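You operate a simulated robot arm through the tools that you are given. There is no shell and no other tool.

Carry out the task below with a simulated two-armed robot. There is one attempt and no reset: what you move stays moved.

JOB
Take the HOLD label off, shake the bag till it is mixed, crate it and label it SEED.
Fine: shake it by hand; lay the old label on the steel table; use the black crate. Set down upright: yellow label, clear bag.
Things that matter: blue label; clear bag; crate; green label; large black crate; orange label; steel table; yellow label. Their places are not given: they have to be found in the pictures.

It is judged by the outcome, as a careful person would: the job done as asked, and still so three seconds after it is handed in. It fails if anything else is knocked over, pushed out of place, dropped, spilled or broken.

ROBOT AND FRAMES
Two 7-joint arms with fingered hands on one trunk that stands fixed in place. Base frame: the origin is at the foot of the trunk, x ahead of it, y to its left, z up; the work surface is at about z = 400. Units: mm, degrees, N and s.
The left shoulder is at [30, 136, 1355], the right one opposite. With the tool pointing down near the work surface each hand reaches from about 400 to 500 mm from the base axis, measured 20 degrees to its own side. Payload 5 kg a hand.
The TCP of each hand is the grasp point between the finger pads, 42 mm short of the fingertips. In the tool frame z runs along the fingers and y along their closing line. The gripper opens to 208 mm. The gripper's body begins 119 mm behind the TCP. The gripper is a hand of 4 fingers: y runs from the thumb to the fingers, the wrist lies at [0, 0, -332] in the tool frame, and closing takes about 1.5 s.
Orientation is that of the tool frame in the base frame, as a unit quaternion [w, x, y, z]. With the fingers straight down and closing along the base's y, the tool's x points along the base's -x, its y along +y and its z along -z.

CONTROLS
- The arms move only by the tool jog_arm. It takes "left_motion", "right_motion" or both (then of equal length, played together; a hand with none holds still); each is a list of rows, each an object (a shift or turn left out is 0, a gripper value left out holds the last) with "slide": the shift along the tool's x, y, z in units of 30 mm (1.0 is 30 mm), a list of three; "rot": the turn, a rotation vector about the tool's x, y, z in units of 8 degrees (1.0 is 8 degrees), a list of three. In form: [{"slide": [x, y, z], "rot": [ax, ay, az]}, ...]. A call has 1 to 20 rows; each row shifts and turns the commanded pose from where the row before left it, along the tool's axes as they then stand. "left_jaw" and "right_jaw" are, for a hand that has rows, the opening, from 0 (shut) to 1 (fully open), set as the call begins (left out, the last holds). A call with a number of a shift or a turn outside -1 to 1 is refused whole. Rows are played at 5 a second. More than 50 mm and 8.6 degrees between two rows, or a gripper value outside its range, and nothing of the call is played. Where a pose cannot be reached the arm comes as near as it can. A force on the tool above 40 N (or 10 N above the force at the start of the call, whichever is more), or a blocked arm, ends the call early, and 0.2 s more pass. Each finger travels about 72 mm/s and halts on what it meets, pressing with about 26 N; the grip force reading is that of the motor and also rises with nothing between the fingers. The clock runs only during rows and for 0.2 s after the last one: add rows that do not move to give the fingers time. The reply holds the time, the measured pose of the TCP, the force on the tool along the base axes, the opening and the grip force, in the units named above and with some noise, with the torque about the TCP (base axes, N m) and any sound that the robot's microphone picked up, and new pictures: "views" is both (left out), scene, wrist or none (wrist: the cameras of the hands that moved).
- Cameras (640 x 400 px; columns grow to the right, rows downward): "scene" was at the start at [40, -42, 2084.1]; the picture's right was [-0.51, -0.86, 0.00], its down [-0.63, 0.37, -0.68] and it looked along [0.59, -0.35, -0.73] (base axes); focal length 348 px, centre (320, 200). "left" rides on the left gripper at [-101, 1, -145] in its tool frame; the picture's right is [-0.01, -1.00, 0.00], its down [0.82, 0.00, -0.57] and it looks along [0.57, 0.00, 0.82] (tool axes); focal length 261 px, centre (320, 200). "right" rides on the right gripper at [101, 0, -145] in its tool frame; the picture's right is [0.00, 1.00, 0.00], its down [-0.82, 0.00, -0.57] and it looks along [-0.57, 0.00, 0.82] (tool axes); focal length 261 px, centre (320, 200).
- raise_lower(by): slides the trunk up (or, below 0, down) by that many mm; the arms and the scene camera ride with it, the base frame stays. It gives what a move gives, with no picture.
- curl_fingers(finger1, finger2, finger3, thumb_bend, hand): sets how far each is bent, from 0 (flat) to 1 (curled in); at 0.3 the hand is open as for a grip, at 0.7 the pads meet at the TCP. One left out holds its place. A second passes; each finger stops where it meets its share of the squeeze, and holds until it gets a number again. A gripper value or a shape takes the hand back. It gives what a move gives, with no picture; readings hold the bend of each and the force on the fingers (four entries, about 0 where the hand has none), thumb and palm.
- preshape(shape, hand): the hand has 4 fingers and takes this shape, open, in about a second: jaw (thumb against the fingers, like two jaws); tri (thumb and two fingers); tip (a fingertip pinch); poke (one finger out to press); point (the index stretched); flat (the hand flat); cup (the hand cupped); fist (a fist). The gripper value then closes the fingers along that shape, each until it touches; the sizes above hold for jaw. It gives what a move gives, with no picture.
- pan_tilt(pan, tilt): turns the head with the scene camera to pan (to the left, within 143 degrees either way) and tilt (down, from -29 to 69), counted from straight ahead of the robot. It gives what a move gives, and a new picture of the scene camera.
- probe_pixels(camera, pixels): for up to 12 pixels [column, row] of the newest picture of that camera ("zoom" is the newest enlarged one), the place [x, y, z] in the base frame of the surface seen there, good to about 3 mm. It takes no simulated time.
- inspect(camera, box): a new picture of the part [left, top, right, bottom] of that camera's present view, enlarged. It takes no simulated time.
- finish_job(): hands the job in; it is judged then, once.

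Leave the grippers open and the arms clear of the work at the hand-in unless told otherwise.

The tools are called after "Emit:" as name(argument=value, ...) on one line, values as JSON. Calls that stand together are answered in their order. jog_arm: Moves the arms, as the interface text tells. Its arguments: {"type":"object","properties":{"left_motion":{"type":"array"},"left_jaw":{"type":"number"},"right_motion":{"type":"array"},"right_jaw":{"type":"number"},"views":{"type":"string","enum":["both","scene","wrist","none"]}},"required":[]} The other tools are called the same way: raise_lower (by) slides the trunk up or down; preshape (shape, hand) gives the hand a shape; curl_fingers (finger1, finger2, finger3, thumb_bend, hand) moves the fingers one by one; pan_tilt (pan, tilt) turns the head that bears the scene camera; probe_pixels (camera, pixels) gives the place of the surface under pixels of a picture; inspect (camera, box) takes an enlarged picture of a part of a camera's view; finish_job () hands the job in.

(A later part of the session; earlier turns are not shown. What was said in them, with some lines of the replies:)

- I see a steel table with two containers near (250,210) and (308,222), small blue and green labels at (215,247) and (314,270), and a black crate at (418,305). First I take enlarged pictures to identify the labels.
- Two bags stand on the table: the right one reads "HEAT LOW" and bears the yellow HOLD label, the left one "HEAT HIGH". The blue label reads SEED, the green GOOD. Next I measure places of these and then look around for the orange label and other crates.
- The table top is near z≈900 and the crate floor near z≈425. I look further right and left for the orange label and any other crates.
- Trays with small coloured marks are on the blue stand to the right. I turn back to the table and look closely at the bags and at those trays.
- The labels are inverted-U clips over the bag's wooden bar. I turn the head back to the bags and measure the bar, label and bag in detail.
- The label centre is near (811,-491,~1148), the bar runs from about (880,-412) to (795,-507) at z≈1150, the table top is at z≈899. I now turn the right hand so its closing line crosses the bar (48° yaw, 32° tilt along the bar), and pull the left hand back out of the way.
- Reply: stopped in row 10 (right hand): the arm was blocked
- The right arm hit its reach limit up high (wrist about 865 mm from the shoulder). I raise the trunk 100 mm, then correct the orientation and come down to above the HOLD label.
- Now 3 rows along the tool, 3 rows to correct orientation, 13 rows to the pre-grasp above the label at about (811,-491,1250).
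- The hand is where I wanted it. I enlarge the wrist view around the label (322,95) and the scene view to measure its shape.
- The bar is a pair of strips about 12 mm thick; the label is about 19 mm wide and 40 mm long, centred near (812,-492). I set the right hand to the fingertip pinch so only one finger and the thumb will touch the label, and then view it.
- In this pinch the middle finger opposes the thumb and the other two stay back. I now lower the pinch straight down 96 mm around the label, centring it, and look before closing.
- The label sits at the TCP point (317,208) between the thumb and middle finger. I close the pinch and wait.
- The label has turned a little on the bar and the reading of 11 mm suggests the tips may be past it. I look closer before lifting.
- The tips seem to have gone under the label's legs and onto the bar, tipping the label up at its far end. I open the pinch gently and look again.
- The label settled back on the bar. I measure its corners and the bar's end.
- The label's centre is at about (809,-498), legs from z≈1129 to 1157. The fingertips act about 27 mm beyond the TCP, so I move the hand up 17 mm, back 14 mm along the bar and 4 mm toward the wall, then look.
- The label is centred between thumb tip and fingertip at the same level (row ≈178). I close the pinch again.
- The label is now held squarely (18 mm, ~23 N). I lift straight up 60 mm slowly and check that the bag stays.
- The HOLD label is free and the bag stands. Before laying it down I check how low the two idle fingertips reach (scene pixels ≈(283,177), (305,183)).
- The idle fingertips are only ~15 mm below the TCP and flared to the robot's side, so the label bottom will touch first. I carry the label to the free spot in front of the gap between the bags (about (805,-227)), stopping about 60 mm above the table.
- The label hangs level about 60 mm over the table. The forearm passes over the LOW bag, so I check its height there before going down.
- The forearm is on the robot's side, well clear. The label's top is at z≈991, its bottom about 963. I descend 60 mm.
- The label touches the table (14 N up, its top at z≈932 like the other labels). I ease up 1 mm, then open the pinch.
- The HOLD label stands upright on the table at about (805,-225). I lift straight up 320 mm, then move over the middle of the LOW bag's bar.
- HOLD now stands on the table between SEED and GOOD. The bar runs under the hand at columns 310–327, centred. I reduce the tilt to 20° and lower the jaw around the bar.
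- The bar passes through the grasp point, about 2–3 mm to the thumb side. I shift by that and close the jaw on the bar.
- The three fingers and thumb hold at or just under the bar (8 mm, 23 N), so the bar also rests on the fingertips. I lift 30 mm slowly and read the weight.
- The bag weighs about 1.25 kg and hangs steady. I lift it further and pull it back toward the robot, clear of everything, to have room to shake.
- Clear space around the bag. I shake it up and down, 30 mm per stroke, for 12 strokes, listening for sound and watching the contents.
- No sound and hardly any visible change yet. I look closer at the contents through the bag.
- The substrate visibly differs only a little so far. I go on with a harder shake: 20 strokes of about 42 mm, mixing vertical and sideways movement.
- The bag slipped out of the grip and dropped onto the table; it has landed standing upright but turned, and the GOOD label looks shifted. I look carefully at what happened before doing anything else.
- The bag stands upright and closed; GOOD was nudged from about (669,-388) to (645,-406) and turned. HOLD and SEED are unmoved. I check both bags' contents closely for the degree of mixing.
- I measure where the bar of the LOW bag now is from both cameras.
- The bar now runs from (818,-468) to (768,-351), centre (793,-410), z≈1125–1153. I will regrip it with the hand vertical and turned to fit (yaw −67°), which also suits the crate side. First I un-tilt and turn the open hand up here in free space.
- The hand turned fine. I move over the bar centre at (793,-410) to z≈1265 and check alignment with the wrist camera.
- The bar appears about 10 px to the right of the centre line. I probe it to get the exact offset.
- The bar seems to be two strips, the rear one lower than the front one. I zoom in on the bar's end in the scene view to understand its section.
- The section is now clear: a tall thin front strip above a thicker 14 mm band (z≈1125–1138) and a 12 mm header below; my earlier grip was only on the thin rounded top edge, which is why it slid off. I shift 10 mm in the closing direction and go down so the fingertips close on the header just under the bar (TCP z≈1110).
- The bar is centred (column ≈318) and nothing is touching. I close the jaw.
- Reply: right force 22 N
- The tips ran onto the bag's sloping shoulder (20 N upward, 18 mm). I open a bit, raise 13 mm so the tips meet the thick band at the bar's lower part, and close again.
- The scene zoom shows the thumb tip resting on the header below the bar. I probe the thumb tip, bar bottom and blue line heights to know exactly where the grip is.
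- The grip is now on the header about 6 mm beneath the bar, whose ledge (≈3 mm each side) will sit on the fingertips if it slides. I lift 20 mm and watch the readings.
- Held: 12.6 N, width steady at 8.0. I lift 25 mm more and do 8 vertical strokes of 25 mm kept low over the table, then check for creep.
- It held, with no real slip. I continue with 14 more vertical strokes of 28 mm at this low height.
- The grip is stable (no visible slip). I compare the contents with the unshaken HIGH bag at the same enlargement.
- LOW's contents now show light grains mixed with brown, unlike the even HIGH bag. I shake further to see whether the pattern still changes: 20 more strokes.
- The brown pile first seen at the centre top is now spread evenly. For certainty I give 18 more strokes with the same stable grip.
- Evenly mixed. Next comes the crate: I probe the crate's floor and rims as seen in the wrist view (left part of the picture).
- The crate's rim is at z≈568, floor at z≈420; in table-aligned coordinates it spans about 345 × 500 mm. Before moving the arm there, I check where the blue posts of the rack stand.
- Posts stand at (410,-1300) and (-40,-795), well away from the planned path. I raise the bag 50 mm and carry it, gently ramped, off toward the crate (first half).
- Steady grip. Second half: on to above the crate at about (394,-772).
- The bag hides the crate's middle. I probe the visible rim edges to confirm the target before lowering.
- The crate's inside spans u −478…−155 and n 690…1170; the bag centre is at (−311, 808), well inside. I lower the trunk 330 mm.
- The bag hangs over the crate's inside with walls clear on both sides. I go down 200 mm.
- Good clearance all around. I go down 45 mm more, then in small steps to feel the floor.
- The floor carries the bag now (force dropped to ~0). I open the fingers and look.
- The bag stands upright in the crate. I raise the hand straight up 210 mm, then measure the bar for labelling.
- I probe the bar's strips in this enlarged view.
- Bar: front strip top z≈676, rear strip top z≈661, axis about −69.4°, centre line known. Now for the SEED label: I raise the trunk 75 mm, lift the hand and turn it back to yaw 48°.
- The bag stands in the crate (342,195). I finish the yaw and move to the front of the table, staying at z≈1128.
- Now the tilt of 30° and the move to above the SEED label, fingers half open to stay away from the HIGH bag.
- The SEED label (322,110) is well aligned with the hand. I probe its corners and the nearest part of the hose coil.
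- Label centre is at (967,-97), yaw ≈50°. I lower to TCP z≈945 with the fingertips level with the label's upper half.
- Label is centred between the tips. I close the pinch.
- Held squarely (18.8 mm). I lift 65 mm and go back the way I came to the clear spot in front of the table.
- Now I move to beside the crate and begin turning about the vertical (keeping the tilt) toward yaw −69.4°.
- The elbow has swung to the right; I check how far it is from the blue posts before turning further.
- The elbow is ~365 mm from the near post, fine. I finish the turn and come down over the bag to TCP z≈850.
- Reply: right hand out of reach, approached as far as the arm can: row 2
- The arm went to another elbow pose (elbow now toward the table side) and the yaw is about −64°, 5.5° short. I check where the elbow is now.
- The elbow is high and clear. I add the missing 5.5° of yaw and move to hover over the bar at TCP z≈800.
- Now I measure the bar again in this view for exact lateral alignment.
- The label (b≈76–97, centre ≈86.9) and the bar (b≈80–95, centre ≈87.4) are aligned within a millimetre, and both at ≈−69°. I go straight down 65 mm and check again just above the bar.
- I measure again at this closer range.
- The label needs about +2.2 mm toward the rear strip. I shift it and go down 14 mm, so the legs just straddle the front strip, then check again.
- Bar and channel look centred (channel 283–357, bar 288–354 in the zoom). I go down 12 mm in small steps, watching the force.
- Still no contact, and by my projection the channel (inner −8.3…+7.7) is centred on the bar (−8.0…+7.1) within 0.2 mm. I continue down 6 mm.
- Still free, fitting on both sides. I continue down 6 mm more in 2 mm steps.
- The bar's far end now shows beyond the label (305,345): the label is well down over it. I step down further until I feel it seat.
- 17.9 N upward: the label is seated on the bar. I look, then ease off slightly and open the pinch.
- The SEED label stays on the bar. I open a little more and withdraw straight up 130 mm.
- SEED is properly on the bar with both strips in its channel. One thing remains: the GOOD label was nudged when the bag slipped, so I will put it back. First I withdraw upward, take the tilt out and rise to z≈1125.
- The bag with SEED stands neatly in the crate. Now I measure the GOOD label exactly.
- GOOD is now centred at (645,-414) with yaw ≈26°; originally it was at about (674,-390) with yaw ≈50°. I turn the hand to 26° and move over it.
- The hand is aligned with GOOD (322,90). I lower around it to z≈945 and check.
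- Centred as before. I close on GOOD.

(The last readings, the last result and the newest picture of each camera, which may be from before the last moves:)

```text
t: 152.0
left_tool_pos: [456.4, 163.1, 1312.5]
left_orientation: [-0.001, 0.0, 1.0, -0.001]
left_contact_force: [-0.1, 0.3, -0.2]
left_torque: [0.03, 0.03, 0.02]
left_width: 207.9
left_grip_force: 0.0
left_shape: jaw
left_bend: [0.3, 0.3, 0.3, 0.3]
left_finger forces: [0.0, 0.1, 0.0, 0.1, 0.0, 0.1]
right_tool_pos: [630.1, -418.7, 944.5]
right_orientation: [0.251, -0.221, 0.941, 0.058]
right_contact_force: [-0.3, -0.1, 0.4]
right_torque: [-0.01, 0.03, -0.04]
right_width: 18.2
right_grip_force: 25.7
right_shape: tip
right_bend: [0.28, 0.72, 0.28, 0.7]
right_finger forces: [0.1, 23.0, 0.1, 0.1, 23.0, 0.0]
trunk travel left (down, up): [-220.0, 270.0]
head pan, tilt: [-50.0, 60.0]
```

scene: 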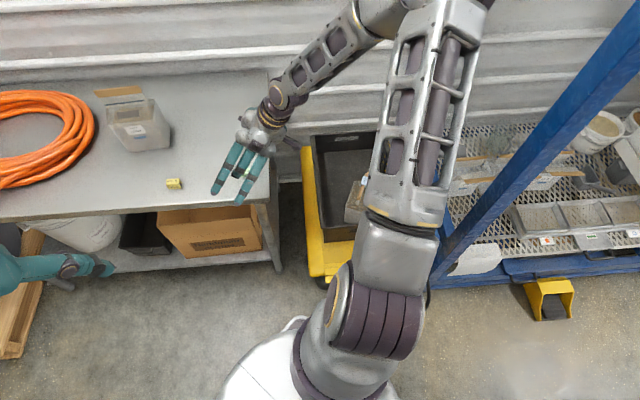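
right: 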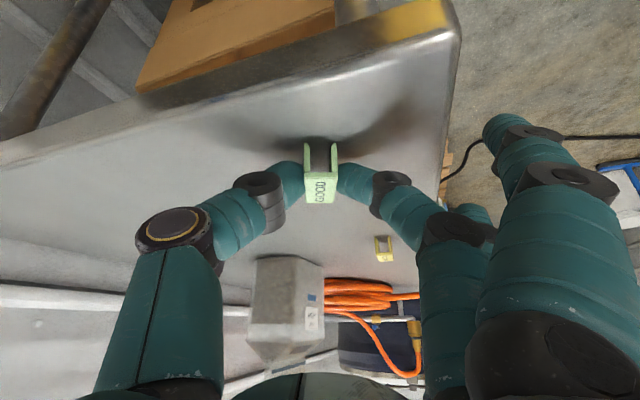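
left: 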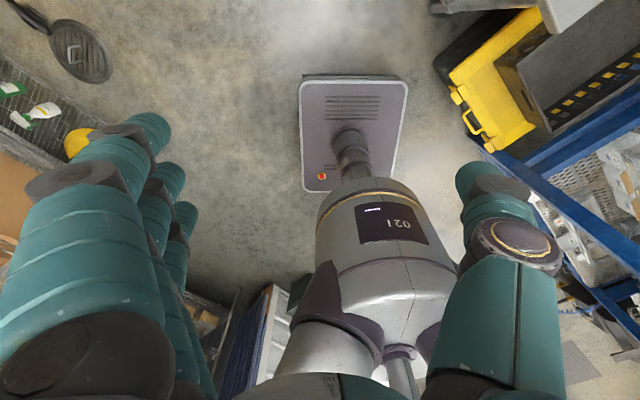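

Held squarely. I lift 30 mm, turn it back by +24°, shift to (674,-390) and lower to just above the table.

Emit:
jog_arm(right_motion=[{"slide": [-0.25, 0, -0.433]}, {"slide": [-0.25, 0, -0.433]}, {"rot": [-0.5, 0, -0.866]}, {"rot": [-0.5, 0, -0.866]}, {"rot": [-0.5, 0, -0.866]}, {"slide": [-0.535, -0.229, 0.309]}, {"slide": [-0.535, -0.229, 0.309]}, {"slide": [0.2, 0, 0.346]}, {"slide": [0.2, 0, 0.346]}, {}])

Emit:
inspect(camera="right", box=[232, 120, 408, 230])

Emit:
probe_pixels(camera="zoom", pixels=[[275, 210], [378, 210], [280, 295], [362, 295], [320, 250], [270, 110], [375, 110]])

```text
t: 154.2
left_tool_pos: [456.6, 163.0, 1312.1]
left_orientation: [-0.001, 0.001, 1.0, 0.001]
left_contact_force: [0.6, -0.2, 0.3]
left_torque: [-0.03, -0.03, 0.03]
left_width: 207.9
left_grip_force: 0.0
left_shape: jaw
left_bend: [0.3, 0.3, 0.3, 0.3]
left_finger forces: [0.0, 0.0, 0.0, 0.1, 0.0, 0.1]
right_tool_pos: [666.1, -402.0, 952.8]
right_orientation: [0.232, -0.412, 0.874, 0.109]
right_contact_force: [0.1, -0.3, 0.2]
right_torque: [0.04, -0.02, -0.02]
right_width: 18.2
right_grip_force: 25.8
right_shape: tip
right_bend: [0.28, 0.72, 0.28, 0.7]
right_finger forces: [0.0, 23.0, 0.0, 0.1, 23.1, 0.0]
trunk travel left (down, up): [-220.0, 270.0]
head pan, tilt: [-50.0, 60.0]
```

scene: 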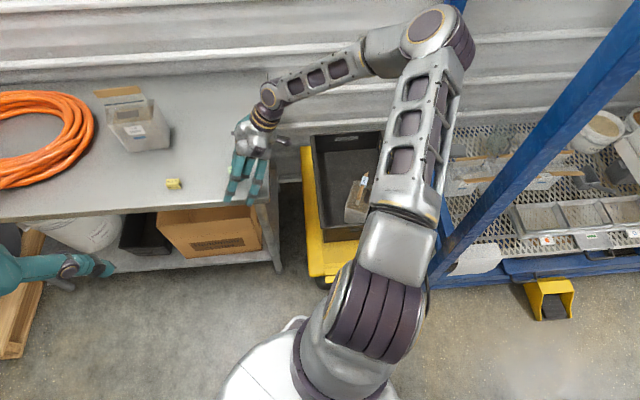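
right: 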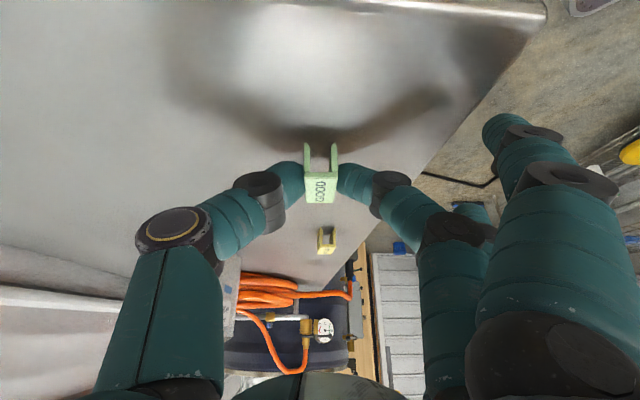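

```text
3.64 times, centred on (320, 175) of right
```

zoom: 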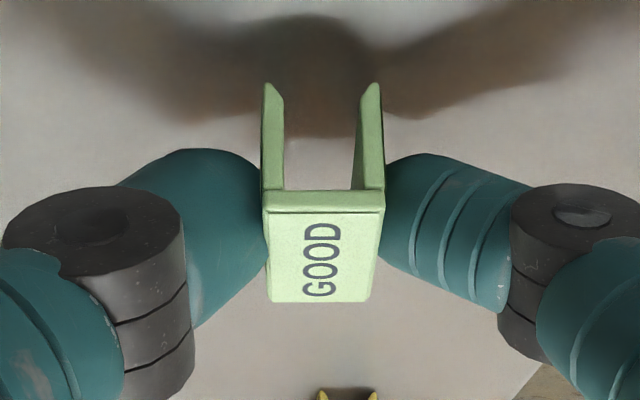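

```text
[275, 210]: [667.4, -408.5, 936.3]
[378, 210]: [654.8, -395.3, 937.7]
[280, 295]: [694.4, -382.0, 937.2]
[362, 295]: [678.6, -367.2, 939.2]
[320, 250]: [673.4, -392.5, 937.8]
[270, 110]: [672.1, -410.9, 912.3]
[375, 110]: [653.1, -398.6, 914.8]
```

The label's centre is at (674,-388), top z≈937.5. I lower 7 mm to the table.

Emit:
jog_arm(right_motion=[{"slide": [0.058, 0, 0.101]}, {"slide": [0.058, 0, 0.101]}, {}], views="none")

Emit:
jog_arm(right_motion=[{"slide": [0.017, 0, 0.029]}, {}], views="none")

```text
t: 155.0
left_tool_pos: [456.5, 163.0, 1313.0]
left_orientation: [0.001, 0.0, 1.0, 0.0]
left_contact_force: [1.1, -0.3, -0.3]
left_torque: [-0.02, 0.02, 0.0]
left_width: 207.8
left_grip_force: 0.0
left_shape: jaw
left_bend: [0.3, 0.3, 0.3, 0.3]
left_finger forces: [0.0, 0.1, 0.0, 0.0, 0.0, 0.0]
right_tool_pos: [666.6, -400.7, 943.9]
right_orientation: [0.233, -0.412, 0.874, 0.11]
right_contact_force: [-0.5, -0.5, 1.0]
right_torque: [0.03, -0.02, 0.03]
right_width: 18.3
right_grip_force: 25.6
right_shape: tip
right_bend: [0.28, 0.72, 0.28, 0.7]
right_finger forces: [0.0, 23.1, 0.1, 0.0, 22.9, 0.1]
trunk travel left (down, up): [-220.0, 270.0]
head pan, tilt: [-50.0, 60.0]
```

```text
t: 155.6
left_tool_pos: [454.8, 163.6, 1314.1]
left_orientation: [0.001, 0.0, 1.0, 0.0]
left_contact_force: [0.5, -0.2, 0.9]
left_torque: [0.02, 0.04, -0.02]
left_width: 207.7
left_grip_force: 0.1
left_shape: jaw
left_bend: [0.3, 0.3, 0.3, 0.3]
left_finger forces: [0.1, 0.0, 0.0, 0.0, 0.0, 0.0]
right_tool_pos: [665.5, -400.7, 942.9]
right_orientation: [0.234, -0.412, 0.874, 0.108]
right_contact_force: [-0.3, -3.8, 11.9]
right_torque: [0.12, -0.04, -0.05]
right_width: 18.9
right_grip_force: 26.0
right_shape: tip
right_bend: [0.28, 0.72, 0.28, 0.71]
right_finger forces: [0.1, 25.7, 0.1, 0.1, 27.4, 0.0]
trunk travel left (down, up): [-220.0, 270.0]
head pan, tilt: [-50.0, 60.0]
```

It touches the table (12 N). I ease up a millimetre, open, and withdraw straight up.

Emit:
jog_arm(right_motion=[{"slide": [-0.017, 0, -0.029]}, {}], views="none")

Emit:
jog_arm(right_motion=[{}, {}, {}, {}, {}, {"slide": [-0.17, 0, -0.29]}, {"slide": [-0.4, 0, -0.7]}, {"slide": [-0.4, 0, -0.7]}, {"slide": [-0.4, 0, -0.7]}, {"slide": [-0.4, 0, -0.7]}, {"slide": [-0.4, 0, -0.7]}, {"slide": [-0.4, 0, -0.7]}, {}], right_jaw=0.5)

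Emit:
inspect(camera="right", box=[240, 0, 400, 160])

```text
t: 156.2
left_tool_pos: [456.5, 163.1, 1312.9]
left_orientation: [0.001, 0.0, 1.0, -0.001]
left_contact_force: [0.7, 0.3, 0.3]
left_torque: [0.02, -0.04, 0.03]
left_width: 208.0
left_grip_force: 0.0
left_shape: jaw
left_bend: [0.3, 0.3, 0.3, 0.3]
left_finger forces: [0.0, 0.0, 0.0, 0.1, 0.0, 0.1]
right_tool_pos: [666.1, -400.4, 944.5]
right_orientation: [0.233, -0.412, 0.874, 0.109]
right_contact_force: [3.2, -1.5, 8.3]
right_torque: [0.04, -0.12, -0.04]
right_width: 18.7
right_grip_force: 26.4
right_shape: tip
right_bend: [0.28, 0.72, 0.28, 0.7]
right_finger forces: [0.0, 24.3, 0.0, 0.1, 28.0, 0.0]
trunk travel left (down, up): [-220.0, 270.0]
head pan, tilt: [-50.0, 60.0]
```

```text
t: 159.0
left_tool_pos: [456.8, 162.5, 1312.4]
left_orientation: [0.0, 0.0, 1.0, 0.0]
left_contact_force: [0.6, -0.2, 0.4]
left_torque: [0.04, 0.03, -0.01]
left_width: 207.8
left_grip_force: 0.0
left_shape: jaw
left_bend: [0.3, 0.3, 0.3, 0.3]
left_finger forces: [0.0, 0.0, 0.0, 0.0, 0.1, 0.0]
right_tool_pos: [667.8, -398.5, 1099.7]
right_orientation: [0.233, -0.412, 0.874, 0.11]
right_contact_force: [0.7, 0.5, 0.9]
right_torque: [0.03, -0.01, 0.03]
right_width: 103.1
right_grip_force: 0.0
right_shape: tip
right_bend: [0.05, 0.73, 0.05, 0.7]
right_finger forces: [0.0, 0.0, 0.0, 0.0, 0.0, 0.0]
trunk travel left (down, up): [-220.0, 270.0]
head pan, tilt: [-50.0, 60.0]
```

scene: 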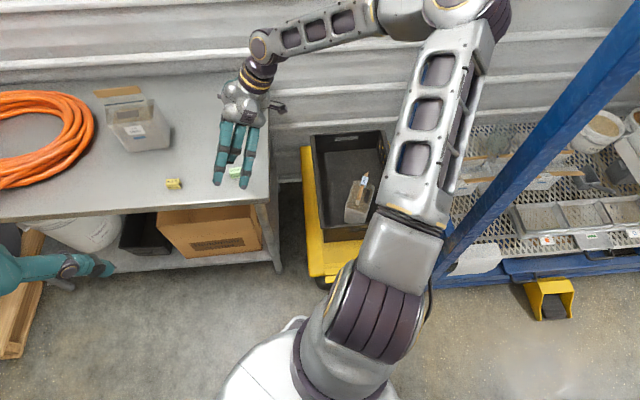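
right: 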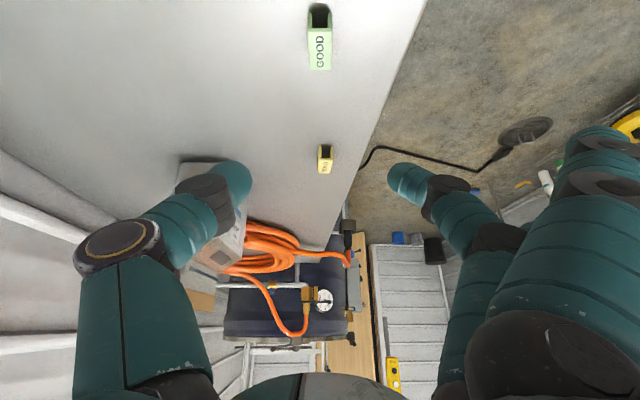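

```text
2.50 times, centred on (320, 80) of right
```

zoom: 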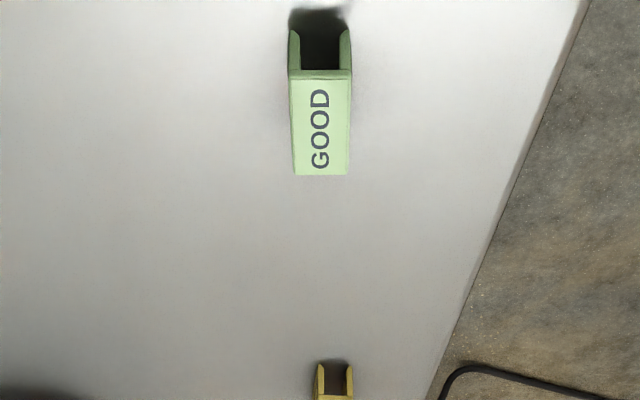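

GOOD stands again at its original place. I retract the right arm back and up, away from the work, and restore the open hand shape.

Emit:
jog_arm(right_motion=[{"slide": [0.293, 0.73, -0.72]}, {"slide": [0.293, 0.73, -0.72]}, {"slide": [0.293, 0.73, -0.72]}, {"slide": [0.293, 0.73, -0.72]}, {"slide": [0.293, 0.73, -0.72]}, {"slide": [0.293, 0.73, -0.72]}, {"slide": [0.293, 0.73, -0.72]}, {}], views="none")

Emit:
preshape(hand="right", shape="jaw")

Emit:
pan_tilt(pan=-60, tilt=58)

Emit:
inspect(camera="scene", box=[240, 80, 420, 260])

Emit:
inspect(camera="scene", box=[0, 60, 240, 240])

```text
t: 160.8
left_tool_pos: [457.4, 163.1, 1311.6]
left_orientation: [0.0, 0.0, 1.0, -0.001]
left_contact_force: [1.2, -0.9, 0.3]
left_torque: [-0.02, 0.11, -0.02]
left_width: 207.9
left_grip_force: 0.1
left_shape: jaw
left_bend: [0.3, 0.3, 0.3, 0.3]
left_finger forces: [0.0, 0.1, 0.1, 0.0, 0.1, 0.0]
right_tool_pos: [464.1, -402.2, 1202.7]
right_orientation: [0.232, -0.412, 0.874, 0.109]
right_contact_force: [0.3, -0.8, -0.3]
right_torque: [-0.01, 0.11, 0.02]
right_width: 103.4
right_grip_force: 0.1
right_shape: tip
right_bend: [0.05, 0.73, 0.05, 0.7]
right_finger forces: [0.1, 0.0, 0.0, 0.0, 0.0, 0.0]
trunk travel left (down, up): [-220.0, 270.0]
head pan, tilt: [-50.0, 60.0]
```

```text
t: 161.7
left_tool_pos: [457.3, 163.7, 1312.3]
left_orientation: [0.0, 0.0, 1.0, 0.0]
left_contact_force: [0.0, 0.0, -0.2]
left_torque: [0.03, 0.03, -0.03]
left_width: 207.8
left_grip_force: 0.1
left_shape: jaw
left_bend: [0.3, 0.3, 0.3, 0.3]
left_finger forces: [0.0, 0.1, 0.0, 0.1, 0.0, 0.0]
right_tool_pos: [464.4, -402.7, 1202.1]
right_orientation: [0.232, -0.412, 0.874, 0.11]
right_contact_force: [-0.6, -0.7, -0.4]
right_torque: [0.0, 0.03, 0.02]
right_width: 208.1
right_grip_force: 0.1
right_shape: jaw
right_bend: [0.3, 0.3, 0.3, 0.3]
right_finger forces: [0.0, 0.0, 0.0, 0.0, 0.1, 0.1]
trunk travel left (down, up): [-220.0, 270.0]
head pan, tilt: [-50.0, 60.0]
```

```text
t: 162.4
left_tool_pos: [456.2, 163.1, 1312.6]
left_orientation: [0.0, 0.0, 1.0, -0.001]
left_contact_force: [-0.2, -0.7, -0.6]
left_torque: [-0.06, -0.01, 0.04]
left_width: 207.8
left_grip_force: 0.1
left_shape: jaw
left_bend: [0.3, 0.3, 0.3, 0.3]
left_finger forces: [0.0, 0.0, 0.1, 0.0, 0.1, 0.0]
right_tool_pos: [464.5, -401.9, 1201.5]
right_orientation: [0.233, -0.413, 0.874, 0.11]
right_contact_force: [0.7, 0.4, 1.1]
right_torque: [-0.04, 0.02, 0.01]
right_width: 207.9
right_grip_force: 0.0
right_shape: jaw
right_bend: [0.3, 0.3, 0.3, 0.3]
right_finger forces: [0.1, 0.0, 0.0, 0.0, 0.1, 0.0]
trunk travel left (down, up): [-220.0, 270.0]
head pan, tilt: [-60.0, 58.0]
```

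scene: 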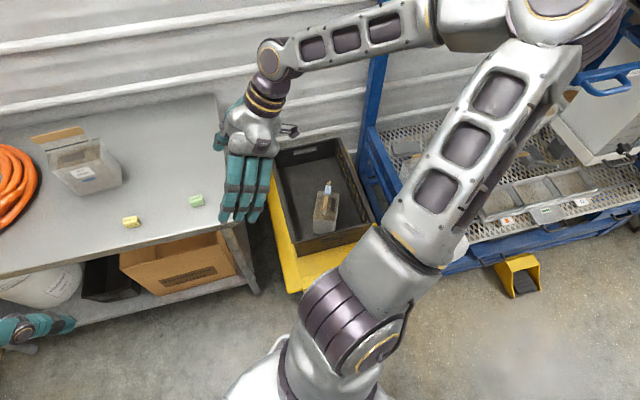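

```text
2.22 times, centred on (330, 170) of scene
```

zoom: 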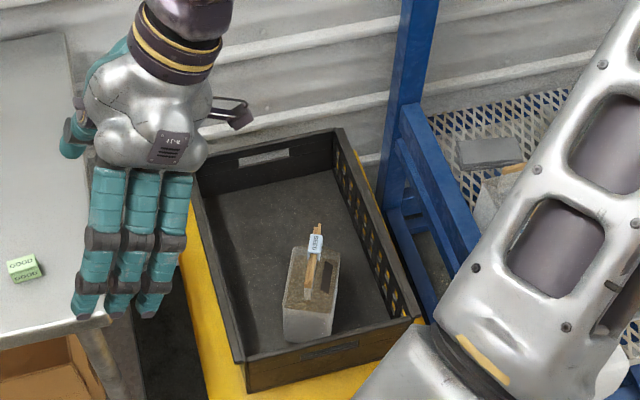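

```text
2.22 times, centred on (120, 150) of scene
```

zoom: 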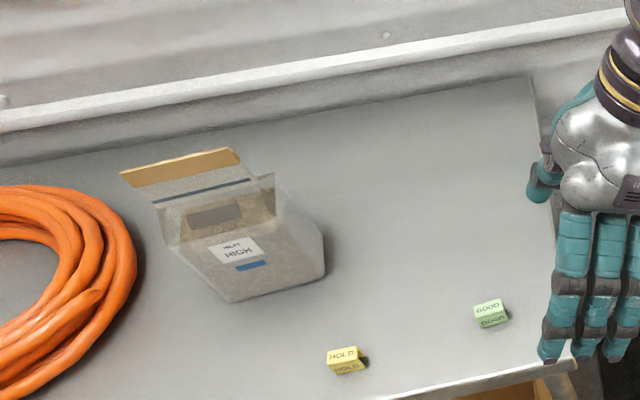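

All is in place: bag with SEED in the black crate, HOLD and GOOD upright on the table, HIGH bag untouched. I raise the trunk 150 mm to clear both arms and take a last close look at the bag.

Emit:
raise_lower(by=150)

Emit:
pan_tilt(pan=-60, tilt=60)

Emit:
inspect(camera="scene", box=[290, 130, 360, 240])

```text
t: 164.1
left_tool_pos: [456.6, 162.1, 1462.0]
left_orientation: [0.0, 0.0, 1.0, -0.001]
left_contact_force: [0.6, -0.3, -1.0]
left_torque: [0.02, -0.01, 0.02]
left_width: 207.7
left_grip_force: 0.0
left_shape: jaw
left_bend: [0.3, 0.3, 0.3, 0.3]
left_finger forces: [0.0, 0.0, 0.0, 0.1, 0.1, 0.0]
right_tool_pos: [464.3, -402.0, 1351.5]
right_orientation: [0.233, -0.412, 0.874, 0.11]
right_contact_force: [-0.8, 0.4, -0.1]
right_torque: [-0.03, 0.03, 0.01]
right_width: 208.1
right_grip_force: 0.1
right_shape: jaw
right_bend: [0.3, 0.3, 0.3, 0.3]
right_finger forces: [0.0, 0.0, 0.0, 0.1, 0.1, 0.0]
trunk travel left (down, up): [-370.0, 120.0]
head pan, tilt: [-60.0, 58.0]
```

```text
t: 164.8
left_tool_pos: [455.4, 163.1, 1463.7]
left_orientation: [0.0, 0.0, 1.0, 0.0]
left_contact_force: [-0.6, 0.6, 0.5]
left_torque: [0.0, 0.04, 0.02]
left_width: 207.8
left_grip_force: 0.0
left_shape: jaw
left_bend: [0.3, 0.3, 0.3, 0.3]
left_finger forces: [0.0, 0.1, 0.0, 0.0, 0.0, 0.0]
right_tool_pos: [464.0, -402.3, 1351.4]
right_orientation: [0.233, -0.412, 0.874, 0.11]
right_contact_force: [1.2, -0.8, -0.2]
right_torque: [0.0, -0.03, 0.01]
right_width: 208.3
right_grip_force: 0.0
right_shape: jaw
right_bend: [0.3, 0.3, 0.3, 0.3]
right_finger forces: [0.0, 0.0, 0.0, 0.1, 0.1, 0.1]
trunk travel left (down, up): [-370.0, 120.0]
head pan, tilt: [-60.0, 60.0]
```

scene: 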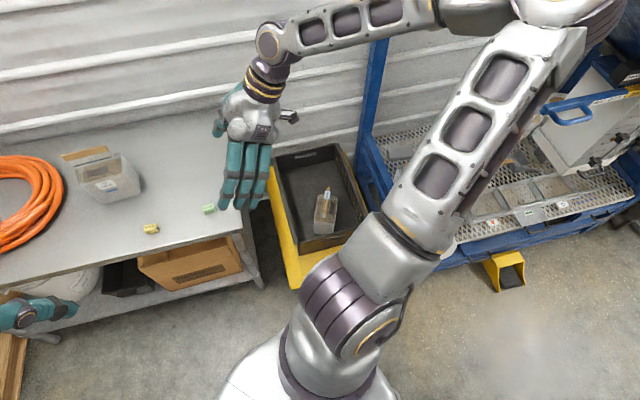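

```text
3.64 times, centred on (325, 185) of scene
```

zoom: 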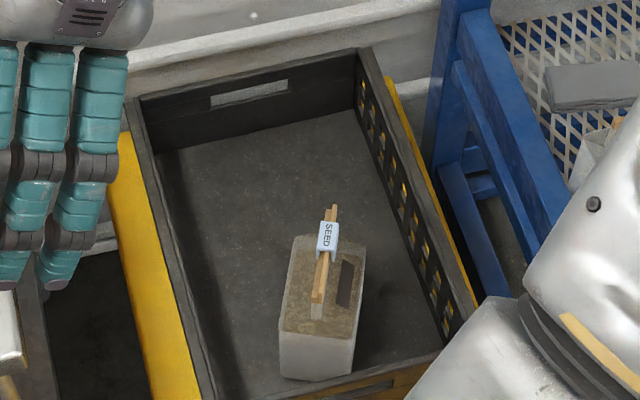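

The last view shows the bag upright in the large black crate with SEED on its bar. HOLD is upright on the steel table, GOOD is back in its place, and both arms are clear with the hands open. I hand the job in.

Emit:
finish_job()

```text
The job is handed in.
```

The job is handed in, but the bag slipped out of the hand once during shaking.

- **HOLD label:** it's off the bag and standing upright on the steel table.
- **Shaking:** I shook the bag by hand until the contents looked evenly mixed. That is judged from the pictures; there was no other sign to confirm it.
- **Crate and label:** the bag stands upright in the large black crate, with the SEED label seated on its bar.

**The slip:** my first grip caught only the thin top edge of the bar, and the bag fell roughly 200 mm onto the table. It landed upright and closed, with no sign of spilling, and I finished the shaking with a firmer grip.

**GOOD label:** the falling bag knocked the green GOOD label about 35 mm and turned it. I put it back at its original position and angle, as closely as the earlier pictures allowed. That should be within a few millimetres and degrees.

The HEAT HIGH bag was not touched. Both arms are clear of the work with the hands open.
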